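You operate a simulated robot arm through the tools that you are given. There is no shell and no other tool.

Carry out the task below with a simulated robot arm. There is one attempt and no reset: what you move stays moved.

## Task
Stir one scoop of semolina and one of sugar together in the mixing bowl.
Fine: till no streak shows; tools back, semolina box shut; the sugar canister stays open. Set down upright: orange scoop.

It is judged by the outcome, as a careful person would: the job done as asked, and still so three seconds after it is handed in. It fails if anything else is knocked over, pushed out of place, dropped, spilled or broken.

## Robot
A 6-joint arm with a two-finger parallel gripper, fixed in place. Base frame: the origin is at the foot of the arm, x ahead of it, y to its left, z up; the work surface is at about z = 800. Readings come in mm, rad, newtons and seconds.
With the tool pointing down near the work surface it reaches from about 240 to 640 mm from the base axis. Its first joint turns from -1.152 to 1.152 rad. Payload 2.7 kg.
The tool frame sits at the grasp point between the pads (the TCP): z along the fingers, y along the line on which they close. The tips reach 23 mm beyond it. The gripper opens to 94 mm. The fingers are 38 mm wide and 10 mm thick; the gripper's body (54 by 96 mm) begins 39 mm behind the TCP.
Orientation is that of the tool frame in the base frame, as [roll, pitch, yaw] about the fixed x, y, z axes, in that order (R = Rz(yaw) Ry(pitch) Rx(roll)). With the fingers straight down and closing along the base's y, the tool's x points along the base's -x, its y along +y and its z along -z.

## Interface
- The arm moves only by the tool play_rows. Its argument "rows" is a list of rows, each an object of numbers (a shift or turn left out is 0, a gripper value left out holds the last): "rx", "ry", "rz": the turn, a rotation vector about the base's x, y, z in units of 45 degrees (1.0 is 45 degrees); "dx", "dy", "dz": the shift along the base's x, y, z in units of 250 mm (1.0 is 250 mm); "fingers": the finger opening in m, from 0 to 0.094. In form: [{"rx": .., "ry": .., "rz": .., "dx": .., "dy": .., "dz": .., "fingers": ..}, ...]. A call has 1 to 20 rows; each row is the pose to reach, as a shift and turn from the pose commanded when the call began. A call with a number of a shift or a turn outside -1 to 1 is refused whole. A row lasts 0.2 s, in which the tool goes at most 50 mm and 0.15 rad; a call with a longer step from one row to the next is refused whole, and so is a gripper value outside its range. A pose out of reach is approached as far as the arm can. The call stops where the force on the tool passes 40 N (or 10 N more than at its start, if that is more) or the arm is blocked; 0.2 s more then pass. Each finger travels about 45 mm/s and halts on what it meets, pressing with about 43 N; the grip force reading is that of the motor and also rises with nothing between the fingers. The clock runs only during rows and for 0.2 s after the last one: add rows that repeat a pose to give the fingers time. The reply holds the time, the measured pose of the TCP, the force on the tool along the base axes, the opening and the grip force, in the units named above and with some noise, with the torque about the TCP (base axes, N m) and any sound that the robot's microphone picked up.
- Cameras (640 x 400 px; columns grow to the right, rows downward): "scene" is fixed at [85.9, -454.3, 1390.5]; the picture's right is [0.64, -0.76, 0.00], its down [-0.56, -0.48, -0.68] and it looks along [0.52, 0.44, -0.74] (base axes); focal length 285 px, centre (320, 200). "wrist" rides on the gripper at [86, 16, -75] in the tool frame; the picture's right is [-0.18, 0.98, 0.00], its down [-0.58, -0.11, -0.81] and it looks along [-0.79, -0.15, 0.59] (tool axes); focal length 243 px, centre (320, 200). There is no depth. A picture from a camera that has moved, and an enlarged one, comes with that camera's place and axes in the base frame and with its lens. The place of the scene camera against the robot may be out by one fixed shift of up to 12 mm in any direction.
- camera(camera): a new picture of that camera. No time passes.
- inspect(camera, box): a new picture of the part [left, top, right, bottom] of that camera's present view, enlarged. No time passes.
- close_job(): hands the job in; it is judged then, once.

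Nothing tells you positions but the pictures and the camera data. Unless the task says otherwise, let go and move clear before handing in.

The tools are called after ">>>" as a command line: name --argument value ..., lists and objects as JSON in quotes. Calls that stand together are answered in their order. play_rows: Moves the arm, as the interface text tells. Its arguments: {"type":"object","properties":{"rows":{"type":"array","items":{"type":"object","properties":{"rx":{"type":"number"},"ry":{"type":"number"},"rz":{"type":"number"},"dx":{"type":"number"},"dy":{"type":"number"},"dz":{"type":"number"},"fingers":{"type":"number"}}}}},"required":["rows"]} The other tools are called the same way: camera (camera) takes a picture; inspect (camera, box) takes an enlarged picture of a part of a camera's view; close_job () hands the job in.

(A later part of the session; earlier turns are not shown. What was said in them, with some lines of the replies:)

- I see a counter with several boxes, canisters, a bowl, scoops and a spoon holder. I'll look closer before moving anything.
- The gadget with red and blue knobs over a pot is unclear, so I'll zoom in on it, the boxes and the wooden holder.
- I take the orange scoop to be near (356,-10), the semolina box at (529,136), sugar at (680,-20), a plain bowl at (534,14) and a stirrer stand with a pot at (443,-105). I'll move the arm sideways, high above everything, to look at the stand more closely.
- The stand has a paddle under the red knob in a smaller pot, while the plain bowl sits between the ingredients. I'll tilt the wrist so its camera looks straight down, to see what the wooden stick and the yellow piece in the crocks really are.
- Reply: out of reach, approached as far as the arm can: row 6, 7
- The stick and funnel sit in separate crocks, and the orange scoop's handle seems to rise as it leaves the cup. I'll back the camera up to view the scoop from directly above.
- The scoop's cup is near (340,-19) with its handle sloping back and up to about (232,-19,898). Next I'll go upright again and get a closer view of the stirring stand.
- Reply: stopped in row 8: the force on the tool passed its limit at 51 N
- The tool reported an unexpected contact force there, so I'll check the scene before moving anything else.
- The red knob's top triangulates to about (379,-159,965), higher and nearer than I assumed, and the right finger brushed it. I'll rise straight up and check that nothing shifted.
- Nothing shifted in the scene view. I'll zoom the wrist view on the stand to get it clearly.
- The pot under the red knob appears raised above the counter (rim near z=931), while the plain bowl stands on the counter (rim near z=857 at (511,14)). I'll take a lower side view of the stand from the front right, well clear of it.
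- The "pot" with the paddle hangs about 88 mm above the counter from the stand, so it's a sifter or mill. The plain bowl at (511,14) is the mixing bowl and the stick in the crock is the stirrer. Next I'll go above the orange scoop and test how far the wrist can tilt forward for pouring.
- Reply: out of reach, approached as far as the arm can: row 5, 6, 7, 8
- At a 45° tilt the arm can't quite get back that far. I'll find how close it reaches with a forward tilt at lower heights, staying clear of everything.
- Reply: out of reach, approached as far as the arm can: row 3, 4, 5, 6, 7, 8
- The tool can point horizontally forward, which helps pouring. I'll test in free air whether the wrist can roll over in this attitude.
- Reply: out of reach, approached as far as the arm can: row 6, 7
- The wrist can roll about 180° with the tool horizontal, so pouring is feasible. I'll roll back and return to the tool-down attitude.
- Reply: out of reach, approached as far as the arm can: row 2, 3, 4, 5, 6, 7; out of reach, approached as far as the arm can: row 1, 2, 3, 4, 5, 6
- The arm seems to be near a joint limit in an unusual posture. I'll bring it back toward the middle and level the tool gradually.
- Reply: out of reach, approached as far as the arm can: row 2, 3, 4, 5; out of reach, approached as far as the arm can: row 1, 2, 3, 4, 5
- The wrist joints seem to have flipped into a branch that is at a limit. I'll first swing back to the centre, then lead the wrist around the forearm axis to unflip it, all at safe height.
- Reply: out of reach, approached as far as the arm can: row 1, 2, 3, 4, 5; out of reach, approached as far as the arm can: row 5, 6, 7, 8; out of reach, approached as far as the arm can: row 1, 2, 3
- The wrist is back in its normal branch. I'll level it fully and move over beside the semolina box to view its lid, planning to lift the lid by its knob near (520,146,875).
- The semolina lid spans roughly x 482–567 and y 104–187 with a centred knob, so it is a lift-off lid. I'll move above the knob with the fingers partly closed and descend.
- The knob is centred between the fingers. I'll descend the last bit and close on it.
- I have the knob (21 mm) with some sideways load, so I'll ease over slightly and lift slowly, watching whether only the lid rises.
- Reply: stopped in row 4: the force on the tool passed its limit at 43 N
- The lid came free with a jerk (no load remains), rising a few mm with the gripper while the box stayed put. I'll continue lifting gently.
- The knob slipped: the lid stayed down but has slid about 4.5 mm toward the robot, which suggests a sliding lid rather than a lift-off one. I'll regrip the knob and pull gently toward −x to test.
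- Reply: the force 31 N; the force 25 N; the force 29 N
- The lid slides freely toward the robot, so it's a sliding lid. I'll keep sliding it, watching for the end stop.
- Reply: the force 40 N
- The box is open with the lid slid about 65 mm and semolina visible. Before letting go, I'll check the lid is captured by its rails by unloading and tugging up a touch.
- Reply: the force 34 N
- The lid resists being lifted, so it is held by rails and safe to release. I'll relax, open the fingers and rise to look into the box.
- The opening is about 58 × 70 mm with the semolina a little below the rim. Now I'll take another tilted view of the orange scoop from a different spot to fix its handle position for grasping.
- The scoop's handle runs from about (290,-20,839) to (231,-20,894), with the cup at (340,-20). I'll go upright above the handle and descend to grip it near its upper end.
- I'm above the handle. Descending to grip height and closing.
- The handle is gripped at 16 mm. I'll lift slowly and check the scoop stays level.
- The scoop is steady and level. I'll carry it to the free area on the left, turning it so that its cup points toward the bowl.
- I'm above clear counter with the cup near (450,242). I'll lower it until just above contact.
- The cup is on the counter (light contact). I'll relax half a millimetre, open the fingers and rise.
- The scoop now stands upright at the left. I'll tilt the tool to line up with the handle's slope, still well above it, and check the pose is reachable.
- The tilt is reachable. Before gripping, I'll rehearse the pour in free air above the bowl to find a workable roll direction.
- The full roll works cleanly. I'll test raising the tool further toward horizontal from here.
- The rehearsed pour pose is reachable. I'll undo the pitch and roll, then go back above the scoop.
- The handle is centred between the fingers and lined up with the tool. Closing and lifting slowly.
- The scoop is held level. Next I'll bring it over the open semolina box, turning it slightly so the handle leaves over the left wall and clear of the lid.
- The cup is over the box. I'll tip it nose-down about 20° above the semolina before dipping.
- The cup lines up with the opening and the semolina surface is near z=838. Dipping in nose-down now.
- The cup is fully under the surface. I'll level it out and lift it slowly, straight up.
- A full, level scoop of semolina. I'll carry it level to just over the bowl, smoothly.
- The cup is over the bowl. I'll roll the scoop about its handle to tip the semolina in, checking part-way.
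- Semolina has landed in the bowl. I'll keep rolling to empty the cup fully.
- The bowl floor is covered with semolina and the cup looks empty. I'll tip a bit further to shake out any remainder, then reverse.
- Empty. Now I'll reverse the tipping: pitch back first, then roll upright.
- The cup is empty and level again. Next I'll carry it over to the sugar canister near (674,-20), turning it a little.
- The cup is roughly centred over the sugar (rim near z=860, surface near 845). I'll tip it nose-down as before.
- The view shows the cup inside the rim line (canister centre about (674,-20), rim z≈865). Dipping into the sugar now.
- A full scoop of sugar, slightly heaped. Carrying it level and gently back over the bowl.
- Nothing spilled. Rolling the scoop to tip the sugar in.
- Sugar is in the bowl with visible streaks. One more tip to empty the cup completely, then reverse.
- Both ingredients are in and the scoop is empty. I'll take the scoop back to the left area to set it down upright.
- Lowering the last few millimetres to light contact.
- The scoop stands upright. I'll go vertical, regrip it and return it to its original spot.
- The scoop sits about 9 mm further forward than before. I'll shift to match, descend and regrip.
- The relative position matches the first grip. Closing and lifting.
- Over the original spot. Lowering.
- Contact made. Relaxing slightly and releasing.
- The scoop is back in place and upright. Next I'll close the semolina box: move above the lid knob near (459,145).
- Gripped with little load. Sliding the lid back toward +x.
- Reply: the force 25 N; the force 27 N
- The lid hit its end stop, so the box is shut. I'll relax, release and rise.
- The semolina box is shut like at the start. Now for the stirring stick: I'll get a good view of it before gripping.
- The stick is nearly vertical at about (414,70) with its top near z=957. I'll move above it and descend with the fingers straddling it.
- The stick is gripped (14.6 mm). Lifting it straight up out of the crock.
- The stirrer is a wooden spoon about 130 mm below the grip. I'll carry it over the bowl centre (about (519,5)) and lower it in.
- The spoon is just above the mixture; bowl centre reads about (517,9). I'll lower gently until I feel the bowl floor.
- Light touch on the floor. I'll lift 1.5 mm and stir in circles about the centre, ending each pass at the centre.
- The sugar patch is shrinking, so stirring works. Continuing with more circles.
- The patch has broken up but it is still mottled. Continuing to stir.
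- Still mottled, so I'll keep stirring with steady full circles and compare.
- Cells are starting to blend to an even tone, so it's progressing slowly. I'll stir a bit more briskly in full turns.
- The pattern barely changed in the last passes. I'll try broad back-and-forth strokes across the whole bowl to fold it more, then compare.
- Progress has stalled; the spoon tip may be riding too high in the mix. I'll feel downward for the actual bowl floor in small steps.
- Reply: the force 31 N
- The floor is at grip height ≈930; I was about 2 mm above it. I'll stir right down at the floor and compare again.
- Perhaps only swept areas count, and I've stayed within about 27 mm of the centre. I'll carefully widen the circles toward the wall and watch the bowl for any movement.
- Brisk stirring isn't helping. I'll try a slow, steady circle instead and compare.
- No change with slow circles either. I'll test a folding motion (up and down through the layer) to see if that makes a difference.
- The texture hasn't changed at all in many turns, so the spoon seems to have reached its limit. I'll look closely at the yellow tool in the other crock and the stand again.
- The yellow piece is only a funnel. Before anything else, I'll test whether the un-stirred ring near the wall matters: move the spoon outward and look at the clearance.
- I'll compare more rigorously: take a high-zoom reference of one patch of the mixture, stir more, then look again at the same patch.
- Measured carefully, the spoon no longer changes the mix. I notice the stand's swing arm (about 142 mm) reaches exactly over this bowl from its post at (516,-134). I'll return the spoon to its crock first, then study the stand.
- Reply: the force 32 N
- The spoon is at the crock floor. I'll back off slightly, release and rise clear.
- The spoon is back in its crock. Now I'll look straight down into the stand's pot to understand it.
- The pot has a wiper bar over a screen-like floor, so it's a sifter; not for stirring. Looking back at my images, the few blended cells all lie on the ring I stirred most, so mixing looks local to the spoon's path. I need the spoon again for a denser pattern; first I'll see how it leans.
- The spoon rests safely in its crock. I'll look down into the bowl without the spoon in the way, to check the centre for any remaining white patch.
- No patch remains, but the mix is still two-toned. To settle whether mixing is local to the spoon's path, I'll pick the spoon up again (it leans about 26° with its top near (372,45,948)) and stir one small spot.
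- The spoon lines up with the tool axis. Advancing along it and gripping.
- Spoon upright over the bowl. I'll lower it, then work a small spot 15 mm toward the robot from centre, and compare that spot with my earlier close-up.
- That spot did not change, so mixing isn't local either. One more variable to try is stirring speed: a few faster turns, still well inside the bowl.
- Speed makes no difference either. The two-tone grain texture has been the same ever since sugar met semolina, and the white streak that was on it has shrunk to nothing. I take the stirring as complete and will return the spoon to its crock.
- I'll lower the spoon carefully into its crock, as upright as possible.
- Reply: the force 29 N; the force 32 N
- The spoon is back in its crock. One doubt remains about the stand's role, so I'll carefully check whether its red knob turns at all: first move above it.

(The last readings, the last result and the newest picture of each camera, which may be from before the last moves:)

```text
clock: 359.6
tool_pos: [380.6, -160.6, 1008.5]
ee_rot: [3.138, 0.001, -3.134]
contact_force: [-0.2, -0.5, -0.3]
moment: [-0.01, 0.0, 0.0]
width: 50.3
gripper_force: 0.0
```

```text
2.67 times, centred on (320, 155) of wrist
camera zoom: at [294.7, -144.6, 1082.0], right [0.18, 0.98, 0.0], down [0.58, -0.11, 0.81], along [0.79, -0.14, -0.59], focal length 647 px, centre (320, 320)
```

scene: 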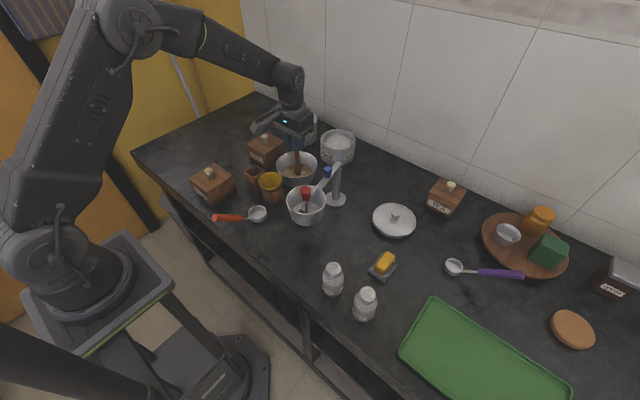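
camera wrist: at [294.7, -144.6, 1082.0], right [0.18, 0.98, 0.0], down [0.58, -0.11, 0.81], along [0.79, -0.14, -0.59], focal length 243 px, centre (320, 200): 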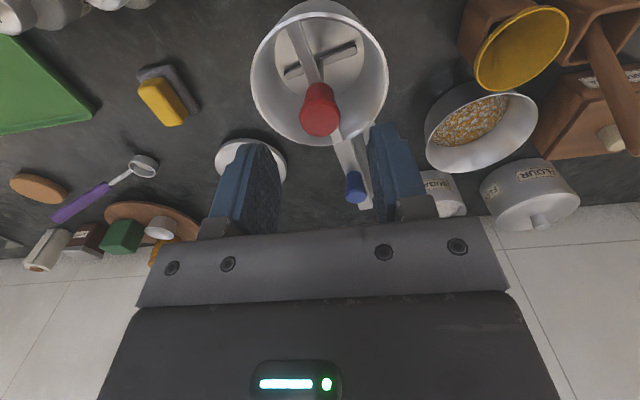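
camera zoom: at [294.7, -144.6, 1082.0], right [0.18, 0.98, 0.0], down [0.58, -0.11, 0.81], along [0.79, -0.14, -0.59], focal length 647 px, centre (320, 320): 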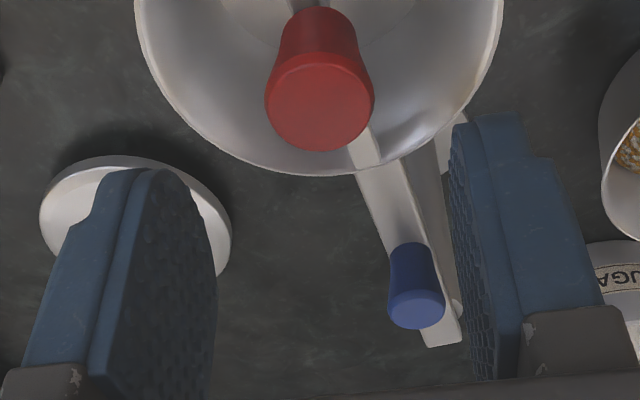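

>>> play_rows --rows '[{"dx": -0.01, "dy": 0.004}, {"dx": -0.01, "dy": 0.004, "dz": -0.08}, {"dx": -0.01, "dy": 0.004, "dz": -0.15}, {"dx": -0.01, "dy": 0.004, "dz": -0.162}, {"dx": -0.01, "dy": 0.004, "dz": -0.162, "fingers": 0.03}, {"dx": -0.01, "dy": 0.004, "dz": -0.162, "fingers": 0.03}]'

>>> inspect --camera "wrist" --box '[240, 80, 400, 230]'

>>> inspect --camera "scene" --box '[275, 150, 355, 225]'

```text
clock: 361.0
tool_pos: [377.0, -161.4, 968.4]
ee_rot: [3.137, 0.001, -3.134]
contact_force: [0.5, -0.9, -0.2]
moment: [-0.01, 0.01, 0.03]
width: 29.9
gripper_force: 0.2
```

```text
2.67 times, centred on (320, 155) of wrist
camera zoom: at [292.2, -143.0, 1041.4], right [0.18, 0.98, 0.0], down [0.58, -0.11, 0.81], along [0.79, -0.14, -0.59], focal length 647 px, centre (320, 320)
```

zoom: 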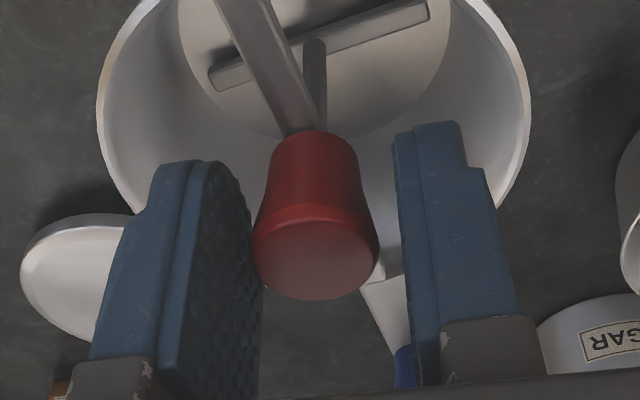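

```text
5.33 times, centred on (315, 188) of scene
camera zoom: at [85.9, -454.3, 1390.5], right [0.64, -0.76, 0.0], down [-0.56, -0.48, -0.68], along [0.52, 0.44, -0.74], focal length 1522 px, centre (347, 267)
```

zoom: 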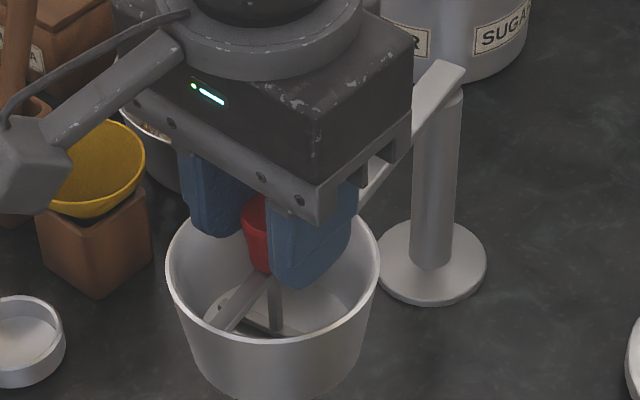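

>>> play_rows --rows '[{"dy": -0.008}, {"dy": -0.008, "fingers": 0.026}, {"dy": -0.008, "fingers": 0.02}, {"dy": -0.008, "fingers": 0.016}, {"dy": -0.008, "fingers": 0.016}]'

```text
clock: 362.2
tool_pos: [378.3, -160.9, 968.7]
ee_rot: [3.136, 0.002, -3.134]
contact_force: [-0.4, 15.6, 3.2]
moment: [0.06, 0.13, -0.01]
width: 22.6
gripper_force: 45.0
```

>>> play_rows --rows '[{"dy": 0.005}, {"dy": 0.005}]'

>>> play_rows --rows '[{"rz": 0.1}, {"rz": 0.2}, {"rz": 0.35}, {"rz": 0.5}, {"rz": 0.5}]'

>>> inspect --camera "scene" --box '[285, 175, 335, 225]'

>>> camera --camera "wrist"

```text
clock: 362.8
tool_pos: [377.8, -160.5, 968.2]
ee_rot: [3.139, 0.003, -3.134]
contact_force: [3.8, 8.4, -1.8]
moment: [-0.05, 0.63, 0.0]
width: 22.5
gripper_force: 45.0
```

```text
clock: 364.0
tool_pos: [378.3, -159.3, 967.5]
ee_rot: [3.139, 0.004, -2.743]
contact_force: [0.4, 7.0, 3.6]
moment: [0.22, -0.47, 0.02]
width: 22.5
gripper_force: 45.3
```

```text
8.00 times, centred on (310, 200) of scene
camera zoom: at [85.8, -454.1, 1390.6], right [0.64, -0.76, 0.0], down [-0.56, -0.48, -0.68], along [0.52, 0.44, -0.74], focal length 2283 px, centre (400, 200)
```

zoom: 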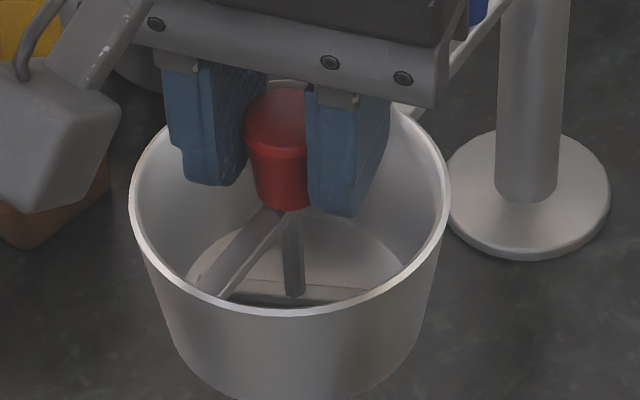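

```text
taken
camera wrist: at [292.3, -178.4, 1041.1], right [-0.21, 0.98, 0.0], down [0.58, 0.12, 0.81], along [0.79, 0.17, -0.59], focal length 243 px, centre (320, 200)
```

wrist: 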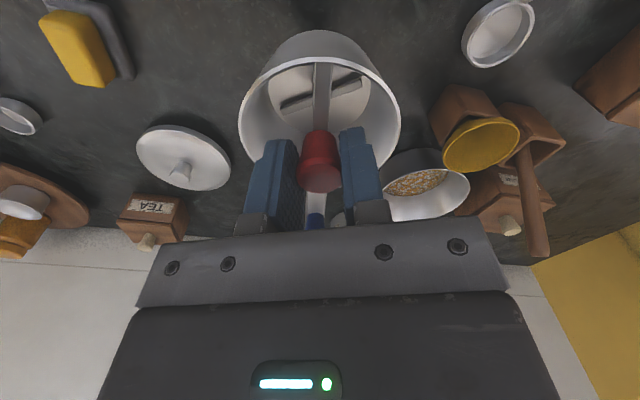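

The red knob turns freely and the bar inside turns with it. I'll check gently whether the arm swings by nudging the knob a few millimetres sideways.

>>> play_rows --rows '[{"dx": -0.001, "dy": 0.008}, {"dx": -0.003, "dy": 0.016}, {"dx": -0.003, "dy": 0.016}]'

```text
clock: 364.8
tool_pos: [376.7, -155.4, 968.1]
ee_rot: [3.138, 0.002, -2.742]
contact_force: [4.7, -0.3, 7.3]
moment: [-0.22, 0.5, -0.01]
width: 22.4
gripper_force: 45.2
```

The arm does swing, so this is a swing-over sifter and not needed for stirring. I'll put it back exactly as it was: arm back, knob turned back, then release.

>>> play_rows --rows '[{"dx": 0.002, "dy": -0.008}, {"dx": 0.003, "dy": -0.017}, {"dx": 0.003, "dy": -0.017}]'

>>> play_rows --rows '[{"rz": -0.12}, {"rz": -0.25}, {"rz": -0.38}, {"rz": -0.5}, {"rz": -0.5}]'

>>> inspect --camera "scene" --box '[275, 150, 355, 230]'

```text
clock: 365.6
tool_pos: [377.7, -159.9, 967.7]
ee_rot: [3.137, 0.004, -2.742]
contact_force: [1.9, 1.8, 10.4]
moment: [0.09, -0.05, -0.02]
width: 22.7
gripper_force: 44.7
```

```text
clock: 366.8
tool_pos: [377.4, -160.2, 968.5]
ee_rot: [3.137, 0.004, -3.136]
contact_force: [7.6, 5.6, 16.8]
moment: [0.04, 0.6, -0.02]
width: 22.6
gripper_force: 44.3
```

```text
5.00 times, centred on (315, 190) of scene
camera zoom: at [85.9, -454.1, 1390.6], right [0.64, -0.76, 0.0], down [-0.56, -0.48, -0.68], along [0.52, 0.44, -0.74], focal length 1427 px, centre (345, 250)
```

zoom: 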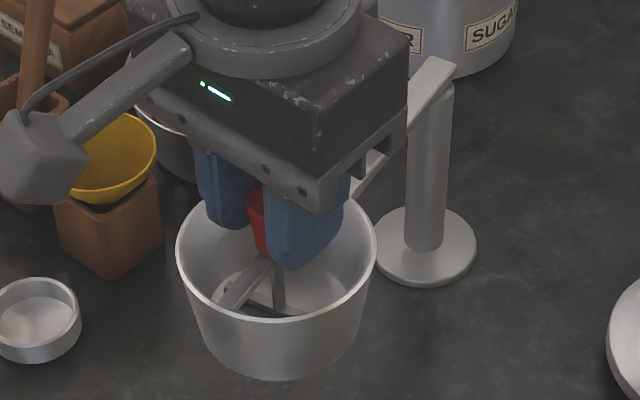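

>>> play_rows --rows '[{"fingers": 0.03}, {"fingers": 0.04}, {"fingers": 0.04}, {"dz": 0.08, "fingers": 0.04}, {"dz": 0.2}, {"dz": 0.34}, {"dz": 0.4}, {"dz": 0.4}]'

>>> inspect --camera "scene" --box '[275, 150, 355, 230]'

>>> camera --camera "wrist"

```text
clock: 368.6
tool_pos: [377.9, -158.9, 1068.5]
ee_rot: [3.138, 0.001, -3.134]
contact_force: [0.0, -0.3, 0.0]
moment: [0.01, -0.02, -0.01]
width: 39.8
gripper_force: 0.1
```

```text
5.00 times, centred on (315, 190) of scene
camera zoom: at [85.9, -454.3, 1390.5], right [0.64, -0.76, 0.0], down [-0.56, -0.48, -0.68], along [0.52, 0.44, -0.74], focal length 1427 px, centre (345, 250)
```

zoom: 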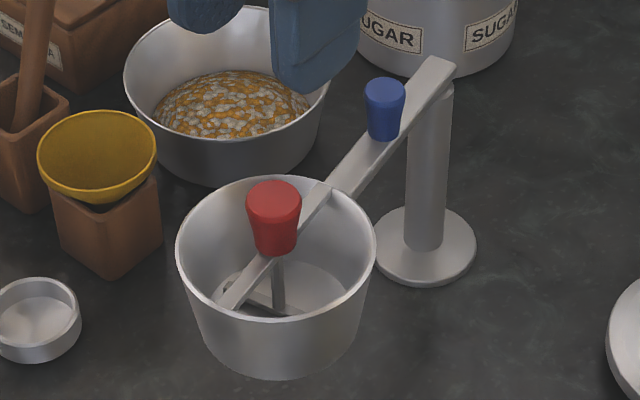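

```text
taken
camera wrist: at [291.3, -143.6, 1141.1], right [0.18, 0.98, 0.0], down [0.58, -0.11, 0.81], along [0.79, -0.14, -0.59], focal length 243 px, centre (320, 200)
```

wrist: 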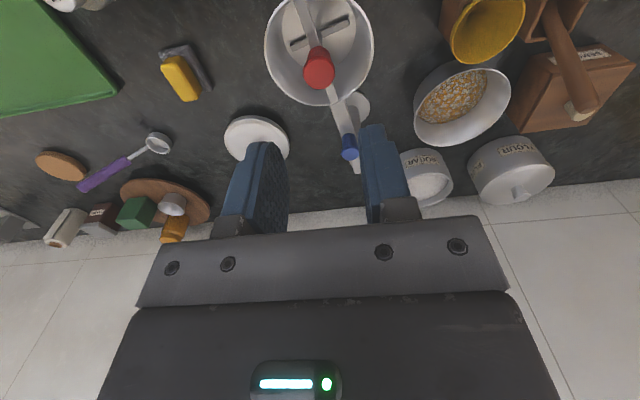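

The stand is exactly as found. Since its arm length matches the bowl position so precisely, I'll rehearse its function safely while it is empty: grip the red knob, swing the arm over the bowl, and turn the knob to see whether it affects the mix.

>>> play_rows --rows '[{"dz": -0.12}, {"dz": -0.24}, {"dz": -0.34}, {"dz": -0.4}, {"dz": -0.4}, {"dz": -0.4, "fingers": 0.028}, {"dz": -0.4, "fingers": 0.02}, {"dz": -0.4, "fingers": 0.016}, {"dz": -0.4, "fingers": 0.016}]'

```text
clock: 370.6
tool_pos: [376.2, -159.8, 967.1]
ee_rot: [3.137, 0.0, -3.134]
contact_force: [0.7, 1.3, -4.5]
moment: [0.02, -0.21, 0.0]
width: 22.5
gripper_force: 45.2
```

>>> play_rows --rows '[{"dx": -0.0068, "dy": 0.0487}, {"dx": -0.0094, "dy": 0.0978}, {"dx": -0.0077, "dy": 0.147}, {"dx": -0.0017, "dy": 0.1958}, {"dx": -0.0017, "dy": 0.1958}]'

>>> camera --camera "scene"

```text
clock: 371.8
tool_pos: [377.6, -110.9, 967.2]
ee_rot: [3.137, 0.0, -3.133]
contact_force: [-2.4, -0.1, -12.0]
moment: [0.01, -0.53, -0.03]
width: 22.5
gripper_force: 45.3
```

```text
taken
```

scene: 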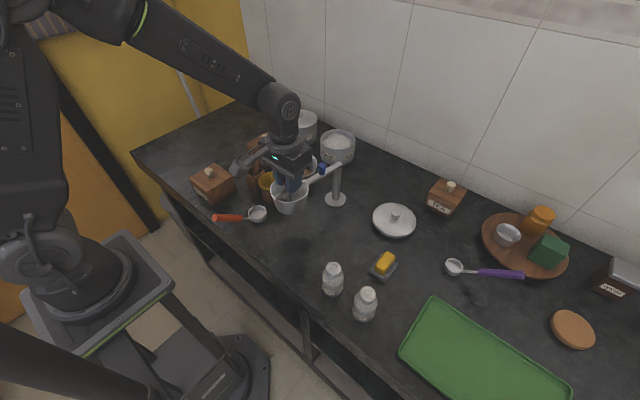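

The arm follows smoothly. Continuing the swing, pausing before the funnel to check clearance.

>>> play_rows --rows '[{"dx": 0.0102, "dy": 0.0481}, {"dx": 0.0246, "dy": 0.0951}, {"dx": 0.043, "dy": 0.1407}, {"dx": 0.0654, "dy": 0.1845}, {"dx": 0.0654, "dy": 0.1845}]'

>>> inspect --camera "scene" --box '[235, 140, 345, 230]'

>>> camera --camera "wrist"

```text
clock: 373.0
tool_pos: [393.5, -65.9, 967.3]
ee_rot: [3.139, -0.003, -3.134]
contact_force: [2.5, -2.0, -30.4]
moment: [0.0, 0.18, 0.0]
width: 22.4
gripper_force: 45.2
```

```text
4.44 times, centred on (290, 185) of scene
camera zoom: at [86.3, -454.4, 1390.5], right [0.64, -0.76, 0.0], down [-0.56, -0.48, -0.68], along [0.52, 0.44, -0.74], focal length 1269 px, centre (453, 267)
```

zoom: 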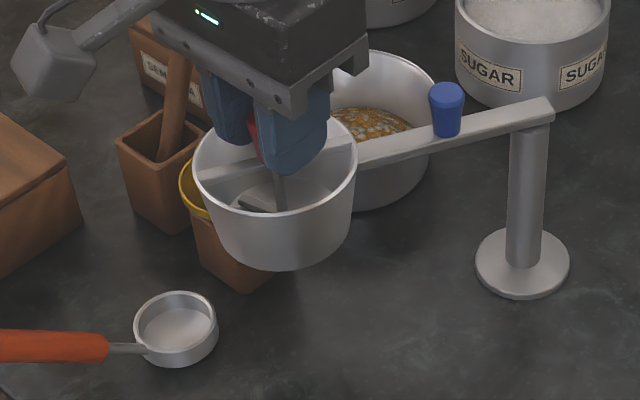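

```text
taken
camera wrist: at [307.2, -48.6, 1040.8], right [0.18, 0.98, 0.0], down [0.58, -0.11, 0.8], along [0.79, -0.14, -0.59], focal length 243 px, centre (320, 200)
```

wrist: 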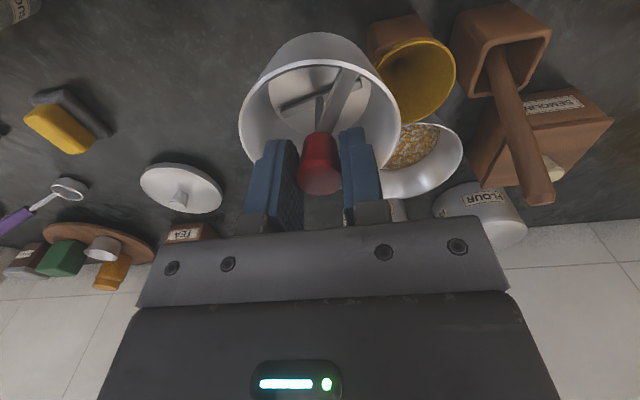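

>>> play_rows --rows '[{"dz": -0.004}, {"dz": -0.008}, {"dz": -0.008}]'

```text
clock: 373.8
tool_pos: [393.9, -65.0, 967.3]
ee_rot: [3.138, 0.001, -3.135]
contact_force: [-17.1, 8.2, 9.4]
moment: [0.01, 1.0, 0.0]
width: 22.4
gripper_force: 44.8
```

>>> play_rows --rows '[{"dx": 0.013, "dy": 0.021}, {"dx": 0.026, "dy": 0.0417}, {"dx": 0.041, "dy": 0.061}, {"dx": 0.0556, "dy": 0.081}, {"dx": 0.0556, "dy": 0.081}]'

>>> inspect --camera "scene" --box '[235, 140, 345, 230]'

>>> inspect --camera "wrist" --box '[240, 20, 480, 220]'

```text
clock: 375.0
tool_pos: [407.5, -44.5, 966.2]
ee_rot: [3.137, 0.001, -3.135]
contact_force: [-19.0, 16.8, 25.1]
moment: [0.05, -0.15, 0.0]
width: 22.3
gripper_force: 45.4
```

```text
4.44 times, centred on (290, 185) of scene
camera zoom: at [85.0, -453.9, 1390.7], right [0.64, -0.76, 0.0], down [-0.56, -0.48, -0.68], along [0.52, 0.44, -0.74], focal length 1269 px, centre (453, 267)
```

zoom: 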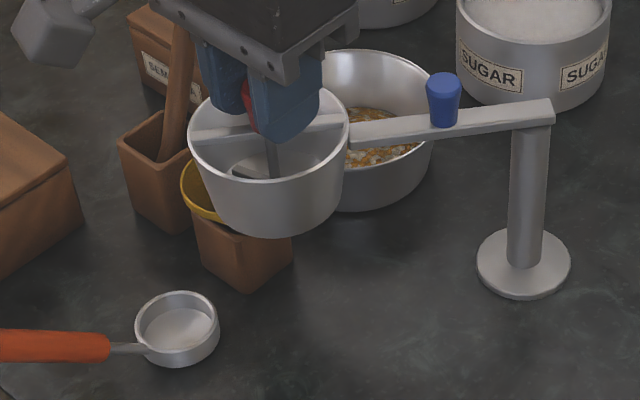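

```text
2.00 times, centred on (360, 120) of wrist
camera zoom: at [321.4, -27.9, 1040.0], right [0.18, 0.98, 0.0], down [0.58, -0.11, 0.81], along [0.79, -0.14, -0.59], focal length 485 px, centre (240, 360)
```

zoom: 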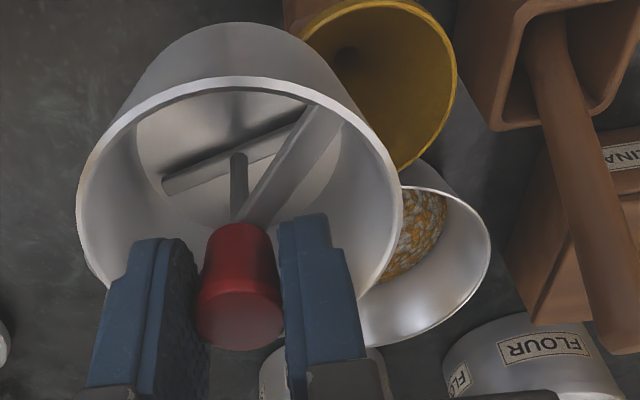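

The pot passes above the funnel with about a centimetre to spare, and my path radius was slightly short. Continuing along a corrected arc.

>>> play_rows --rows '[{"dx": 0.008, "dy": 0.022, "dz": 0.003}, {"dx": 0.024, "dy": 0.0436, "dz": 0.004}, {"dx": 0.042, "dy": 0.061, "dz": 0.004}, {"dx": 0.06, "dy": 0.0788, "dz": 0.004}, {"dx": 0.079, "dy": 0.0946, "dz": 0.004}, {"dx": 0.0988, "dy": 0.1104, "dz": 0.004}, {"dx": 0.0988, "dy": 0.1104, "dz": 0.004}]'

>>> inspect --camera "scene" --box '[235, 140, 345, 230]'

```text
clock: 376.6
tool_pos: [432.0, -18.5, 966.1]
ee_rot: [3.14, 0.006, -3.135]
contact_force: [16.4, -23.6, 0.1]
moment: [0.05, -0.5, -0.01]
width: 22.6
gripper_force: 45.1
```

```text
4.44 times, centred on (290, 185) of scene
camera zoom: at [86.3, -455.0, 1390.3], right [0.64, -0.76, 0.0], down [-0.56, -0.47, -0.68], along [0.52, 0.44, -0.74], focal length 1269 px, centre (453, 267)
```

zoom: 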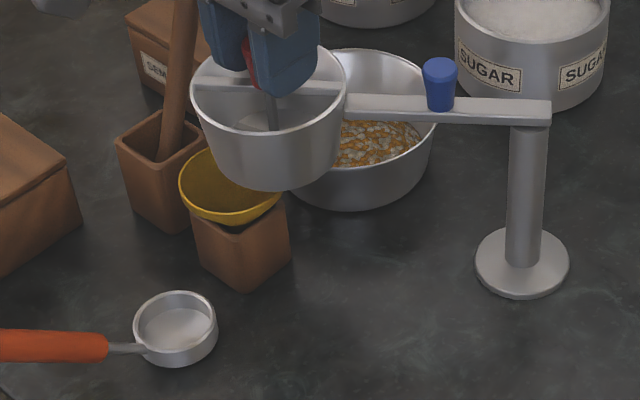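

>>> play_rows --rows '[{"dx": 0.002, "dy": -0.006}, {"dx": 0.0232, "dy": 0.01}, {"dx": 0.0464, "dy": 0.0248}, {"dx": 0.069, "dy": 0.038}, {"dx": 0.0912, "dy": 0.0512}, {"dx": 0.1148, "dy": 0.0624}, {"dx": 0.1384, "dy": 0.0736}, {"dx": 0.1384, "dy": 0.0736}]'

```text
clock: 378.4
tool_pos: [466.1, -0.3, 966.8]
ee_rot: [3.14, 0.0, -3.135]
contact_force: [8.0, -21.1, -1.3]
moment: [-0.06, -0.59, 0.03]
width: 22.5
gripper_force: 45.3
```

>>> play_rows --rows '[{"dx": 0.0, "dy": -0.007}, {"dx": 0.022, "dy": 0.0}, {"dx": 0.044, "dy": 0.008}, {"dx": 0.069, "dy": 0.014}, {"dx": 0.0932, "dy": 0.0204}, {"dx": 0.118, "dy": 0.0246}, {"dx": 0.1428, "dy": 0.0288}, {"dx": 0.168, "dy": 0.031}, {"dx": 0.1932, "dy": 0.0328}, {"dx": 0.2036, "dy": 0.0332}, {"dx": 0.2036, "dy": 0.0332}]'

>>> inspect --camera "scene" --box '[235, 120, 355, 220]'

>>> camera --camera "wrist"

```text
clock: 380.8
tool_pos: [517.9, 10.0, 966.5]
ee_rot: [3.137, 0.003, -3.135]
contact_force: [0.7, 5.6, 8.6]
moment: [-0.02, -0.21, -0.01]
width: 22.7
gripper_force: 44.7
```

```text
4.00 times, centred on (295, 170) of scene
camera zoom: at [85.7, -454.2, 1390.6], right [0.64, -0.76, 0.0], down [-0.56, -0.48, -0.68], along [0.52, 0.44, -0.74], focal length 1142 px, centre (420, 320)
```

zoom: 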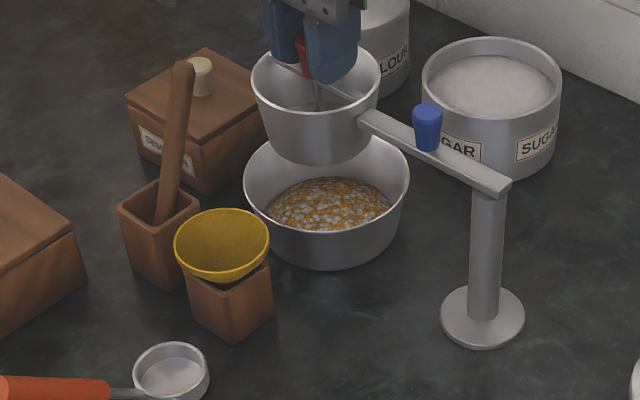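

```text
taken
camera wrist: at [431.9, 26.2, 1039.7], right [0.18, 0.98, 0.0], down [0.58, -0.11, 0.81], along [0.8, -0.14, -0.59], focal length 243 px, centre (320, 200)
```

wrist: 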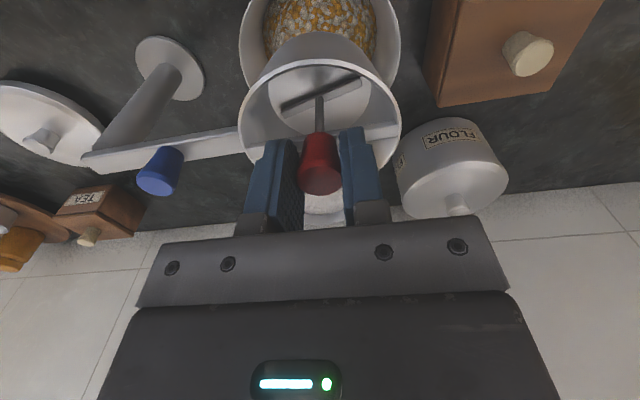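

The sifter pot now hangs right over the bowl. It is empty, so I'll turn the red knob and watch the bowl's contents.

>>> play_rows --rows '[{"rz": 0.17}, {"rz": 0.34}, {"rz": 0.51}, {"rz": 0.68}, {"rz": 0.85}, {"rz": 1.0}, {"rz": 1.0}]'

>>> play_rows --rows '[{"rz": 0.17}, {"rz": 0.34}, {"rz": 0.51}, {"rz": 0.68}, {"rz": 0.85}, {"rz": 1.0}, {"rz": 1.0}]'

>>> inspect --camera "scene" --box '[275, 150, 325, 195]'

```text
clock: 382.4
tool_pos: [516.8, 8.8, 967.3]
ee_rot: [3.137, 0.001, -2.349]
contact_force: [-1.2, 13.5, 1.6]
moment: [0.36, -0.3, -0.2]
width: 22.5
gripper_force: 44.9
```

```text
clock: 384.0
tool_pos: [517.6, 8.5, 966.1]
ee_rot: [3.137, 0.002, -1.562]
contact_force: [-1.6, 1.1, -2.3]
moment: [0.05, 0.08, -0.3]
width: 23.0
gripper_force: 44.8
```

```text
8.89 times, centred on (300, 172) of scene
camera zoom: at [85.8, -454.3, 1390.5], right [0.64, -0.76, 0.0], down [-0.56, -0.48, -0.68], along [0.52, 0.44, -0.74], focal length 2537 px, centre (498, 444)
```

zoom: 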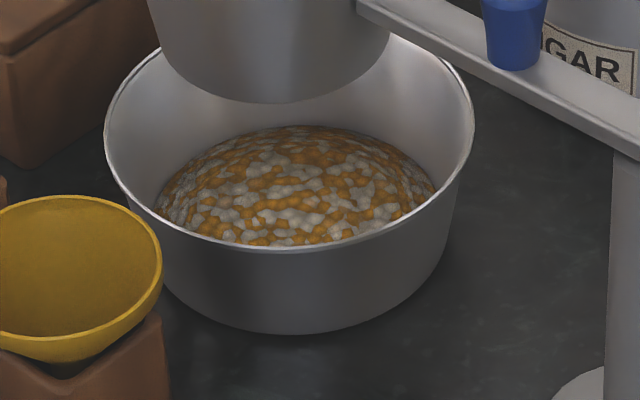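

>>> play_rows --rows '[{"rz": -0.17}, {"rz": -0.34}, {"rz": -0.51}, {"rz": -0.68}, {"rz": -0.85}, {"rz": -1.0}, {"rz": -1.0}]'

>>> play_rows --rows '[{"rz": -0.17}, {"rz": -0.34}, {"rz": -0.51}, {"rz": -0.68}, {"rz": -0.85}, {"rz": -1.0}, {"rz": -1.0}]'

>>> inspect --camera "scene" --box '[275, 150, 325, 195]'

>>> inspect --camera "wrist" --box '[220, 0, 420, 200]'

```text
clock: 385.6
tool_pos: [516.3, 8.9, 966.3]
ee_rot: [3.137, 0.002, -2.351]
contact_force: [-1.0, -2.6, -8.3]
moment: [-0.2, 0.21, 0.0]
width: 23.0
gripper_force: 44.9
```

```text
clock: 387.2
tool_pos: [517.5, 10.6, 965.7]
ee_rot: [3.138, -0.002, -3.137]
contact_force: [0.0, 8.2, -17.5]
moment: [0.0, -0.49, 0.05]
width: 22.8
gripper_force: 45.3
```

```text
8.89 times, centred on (300, 172) of scene
camera zoom: at [86.2, -454.1, 1390.6], right [0.64, -0.76, 0.0], down [-0.56, -0.48, -0.68], along [0.52, 0.44, -0.74], focal length 2537 px, centre (498, 444)
```

zoom: 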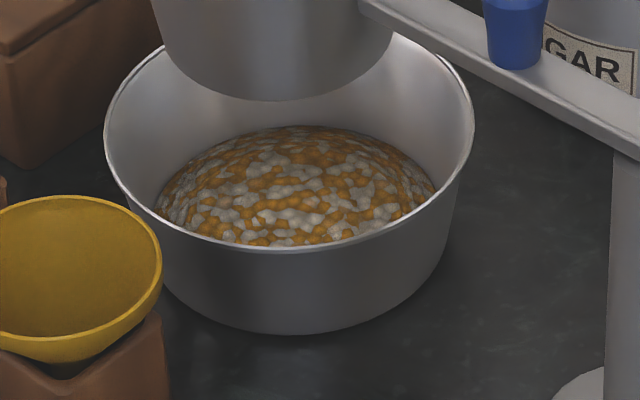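

```text
2.00 times, centred on (320, 100) of wrist
camera zoom: at [431.6, 26.3, 1039.6], right [0.18, 0.98, 0.0], down [0.58, -0.11, 0.81], along [0.79, -0.14, -0.59], focal length 485 px, centre (320, 400)
```

zoom: 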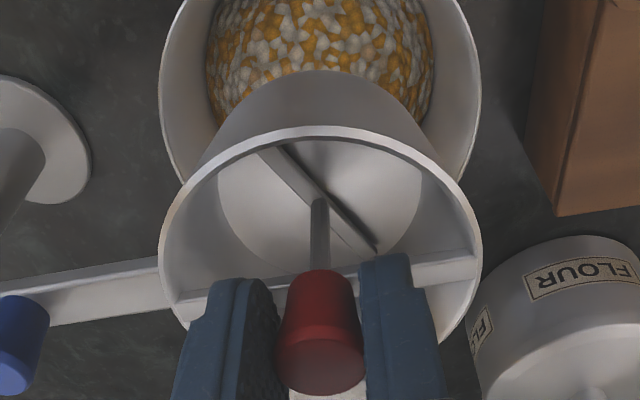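

Turning the empty sifter does nothing to the bowl. I'll swing the arm back along the same arc to where it was parked.

>>> play_rows --rows '[{"dx": -0.03, "dy": -0.001, "dz": -0.003}, {"dx": -0.0608, "dy": -0.0044, "dz": -0.003}, {"dx": -0.1104, "dy": -0.0128, "dz": -0.003}, {"dx": -0.1596, "dy": -0.0252, "dz": -0.003}, {"dx": -0.2072, "dy": -0.0424, "dz": -0.003}, {"dx": -0.2532, "dy": -0.0632, "dz": -0.003}, {"dx": -0.2972, "dy": -0.088, "dz": -0.003}, {"dx": -0.3388, "dy": -0.1168, "dz": -0.003}, {"dx": -0.378, "dy": -0.1488, "dz": -0.003}, {"dx": -0.414, "dy": -0.1844, "dz": -0.003}, {"dx": -0.4468, "dy": -0.2228, "dz": -0.003}, {"dx": -0.4468, "dy": -0.2228, "dz": -0.003}]'

```text
clock: 389.8
tool_pos: [407.3, -46.6, 965.1]
ee_rot: [3.138, 0.001, -3.135]
contact_force: [3.0, 0.8, -6.6]
moment: [-0.02, -0.47, 0.42]
width: 22.6
gripper_force: 45.1
```

>>> play_rows --rows '[{"dx": -0.0292, "dy": -0.0412}, {"dx": -0.0548, "dy": -0.0848}, {"dx": -0.0768, "dy": -0.1304}, {"dx": -0.0944, "dy": -0.1776}, {"dx": -0.108, "dy": -0.2264}, {"dx": -0.1172, "dy": -0.276}, {"dx": -0.122, "dy": -0.3264}, {"dx": -0.1224, "dy": -0.3772}, {"dx": -0.1184, "dy": -0.4276}, {"dx": -0.114, "dy": -0.456}, {"dx": -0.114, "dy": -0.456}]'

>>> inspect --camera "scene" --box '[275, 150, 355, 230]'

```text
clock: 392.2
tool_pos: [377.4, -159.8, 966.3]
ee_rot: [3.139, 0.006, -3.135]
contact_force: [2.4, 6.6, 17.1]
moment: [0.07, -0.46, 0.03]
width: 22.4
gripper_force: 44.8
```

```text
5.00 times, centred on (315, 190) of scene
camera zoom: at [85.7, -454.1, 1390.6], right [0.64, -0.76, 0.0], down [-0.56, -0.48, -0.68], along [0.52, 0.44, -0.74], focal length 1427 px, centre (345, 250)
```

zoom: 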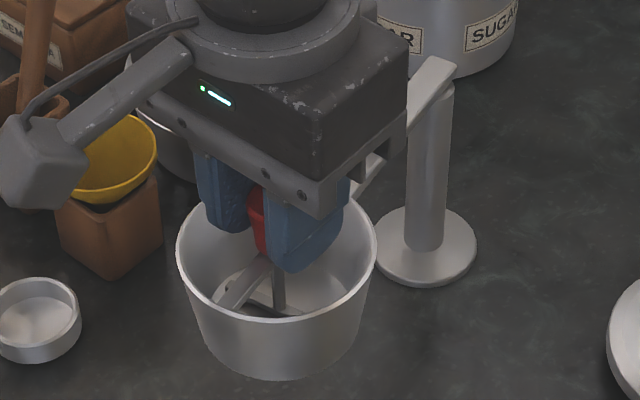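

The sifter is back in its parked place. Releasing the knob and rising clear.

>>> play_rows --rows '[{"dz": -0.004}, {"dz": -0.004, "fingers": 0.03}, {"dz": -0.004, "fingers": 0.045}, {"dz": -0.004, "fingers": 0.045}, {"dz": 0.08}, {"dz": 0.2}, {"dz": 0.34}, {"dz": 0.44}, {"dz": 0.44}]'

>>> inspect --camera "scene" --box '[275, 150, 355, 230]'

>>> camera --camera "wrist"

```text
clock: 394.2
tool_pos: [377.6, -161.8, 1074.7]
ee_rot: [3.138, 0.002, -3.135]
contact_force: [0.5, 0.1, -0.4]
moment: [0.02, 0.02, -0.03]
width: 45.1
gripper_force: 0.0
```

```text
5.00 times, centred on (315, 190) of scene
camera zoom: at [85.9, -454.3, 1390.5], right [0.64, -0.76, 0.0], down [-0.56, -0.48, -0.68], along [0.52, 0.44, -0.74], focal length 1427 px, centre (345, 250)
```

zoom: 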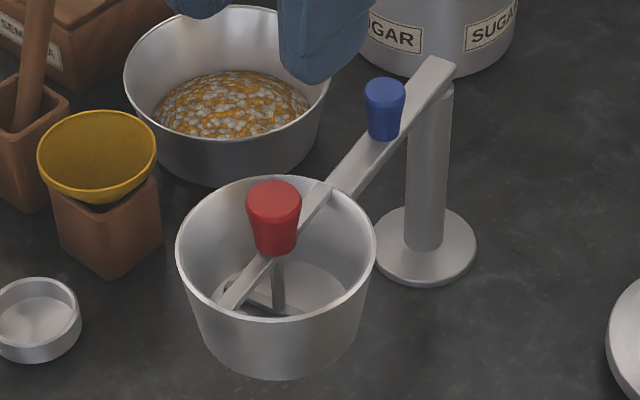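

```text
taken
camera wrist: at [290.8, -145.6, 1148.2], right [0.18, 0.98, 0.0], down [0.58, -0.11, 0.81], along [0.79, -0.14, -0.59], focal length 243 px, centre (320, 200)
```

wrist: 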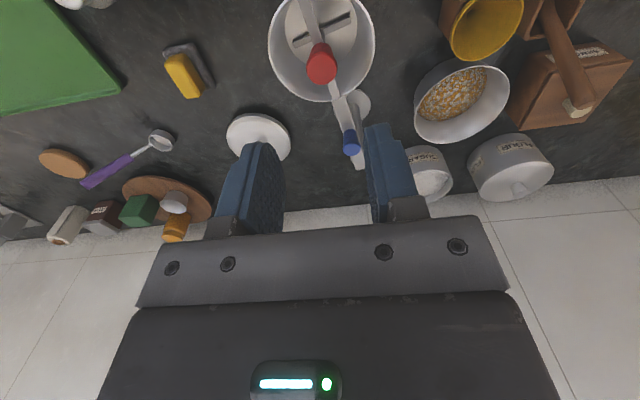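

Everything on the stand is as found. I'll move the arm back to its starting area and make a final check of all items.

>>> play_rows --rows '[{"dx": -0.03, "dy": 0.15, "dz": 0.05}, {"dx": -0.07, "dy": 0.32, "dz": 0.1}, {"dx": -0.11, "dy": 0.49, "dz": 0.12}, {"dx": -0.15, "dy": 0.66, "dz": 0.12}, {"dx": -0.17, "dy": 0.83, "dz": 0.12}, {"dx": -0.175, "dy": 0.98, "dz": 0.12}, {"dx": -0.175, "dy": 0.98, "dz": 0.12}]'

>>> camera --camera "scene"

>>> inspect --camera "scene" --box '[180, 90, 380, 240]'

>>> inspect --camera "scene" --box '[200, 190, 280, 240]'

>>> inspect --camera "scene" --box '[280, 100, 360, 190]'

```text
clock: 395.8
tool_pos: [331.9, 83.8, 1104.6]
ee_rot: [3.138, 0.002, -3.134]
contact_force: [-0.1, 0.5, -0.7]
moment: [0.0, 0.01, -0.03]
width: 44.8
gripper_force: 0.0
```

```text
taken
```

scene: 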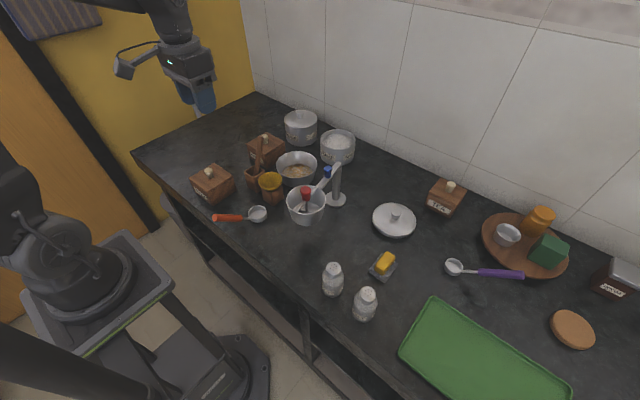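

```text
2.67 times, centred on (280, 165) of scene
camera zoom: at [85.9, -454.3, 1390.5], right [0.64, -0.76, 0.0], down [-0.56, -0.48, -0.68], along [0.52, 0.44, -0.74], focal length 761 px, centre (427, 293)
```

zoom: 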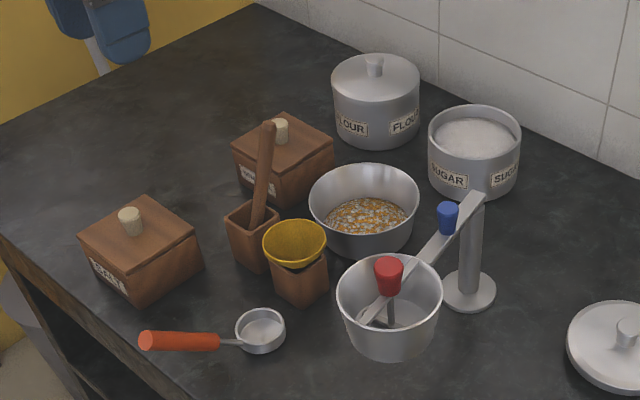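

```text
8.00 times, centred on (240, 215) of scene
camera zoom: at [85.9, -454.3, 1390.5], right [0.64, -0.76, 0.0], down [-0.56, -0.48, -0.68], along [0.52, 0.44, -0.74], focal length 2283 px, centre (960, 80)
```

zoom: 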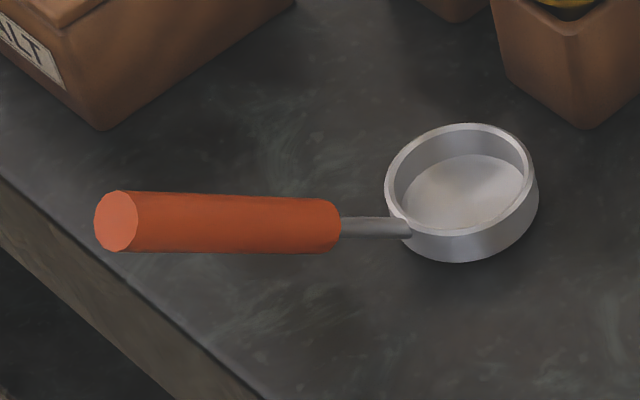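

```text
4.44 times, centred on (320, 145) of scene
camera zoom: at [85.9, -454.3, 1390.5], right [0.64, -0.76, 0.0], down [-0.56, -0.48, -0.68], along [0.52, 0.44, -0.74], focal length 1269 px, centre (320, 444)
```

zoom: 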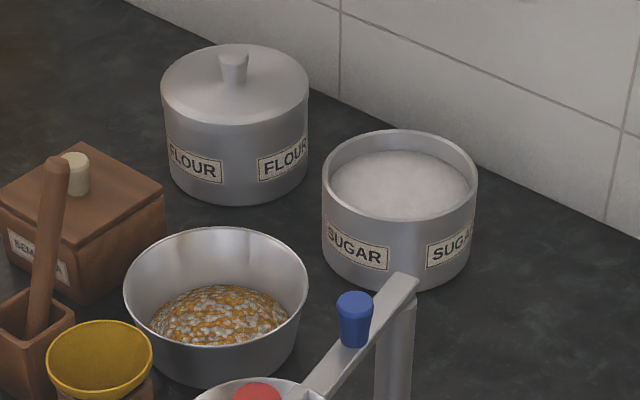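

Final check: the semolina box is shut, the sugar canister is open, and the orange scoop is upright on its spot. The spoon is in its crock, the sifter is parked as found, and nothing has spilled. The mix is even, with no sugar patch left, though a two-tone grain is still visible that further stirring did not change. Handing in.

>>> close_job

```text
The job is handed in.
```

I've handed the job in, but I'm not sure the mixing will count as "no streak shows". One scoop of semolina and one of sugar are in the mixing bowl. The white sugar patch has stirred in completely, but a two-tone grain is still visible.

- **Stirring:** the mix stopped changing about 15 to 25 seconds into stirring. Roughly two more minutes of fast, slow, wide and folding strokes made no difference. I took the even grain as fully mixed, but I could not confirm that.
- **Bowl choice:** I used the plain bowl beside the ingredients as the mixing bowl. The pot with the red knob appears to be a sifter that swings over that bowl.
- **Semolina box:** shut. Its lid slides. I first tried to lift it and slipped off the knob, with no harm visible.
- **Sugar canister:** left open.
- **Orange scoop:** back on its original spot, upright.
- **Wooden spoon:** back in its crock, leaning a little more than before.
- **Sifter:** early on, a finger bumped its red knob (about 51 N), and nothing moved. Later I swung the empty sifter over the bowl and turned the knob to see if it helped. It didn't, and I parked the arm where it had been.

I saw nothing spilled or knocked over in the final pictures.
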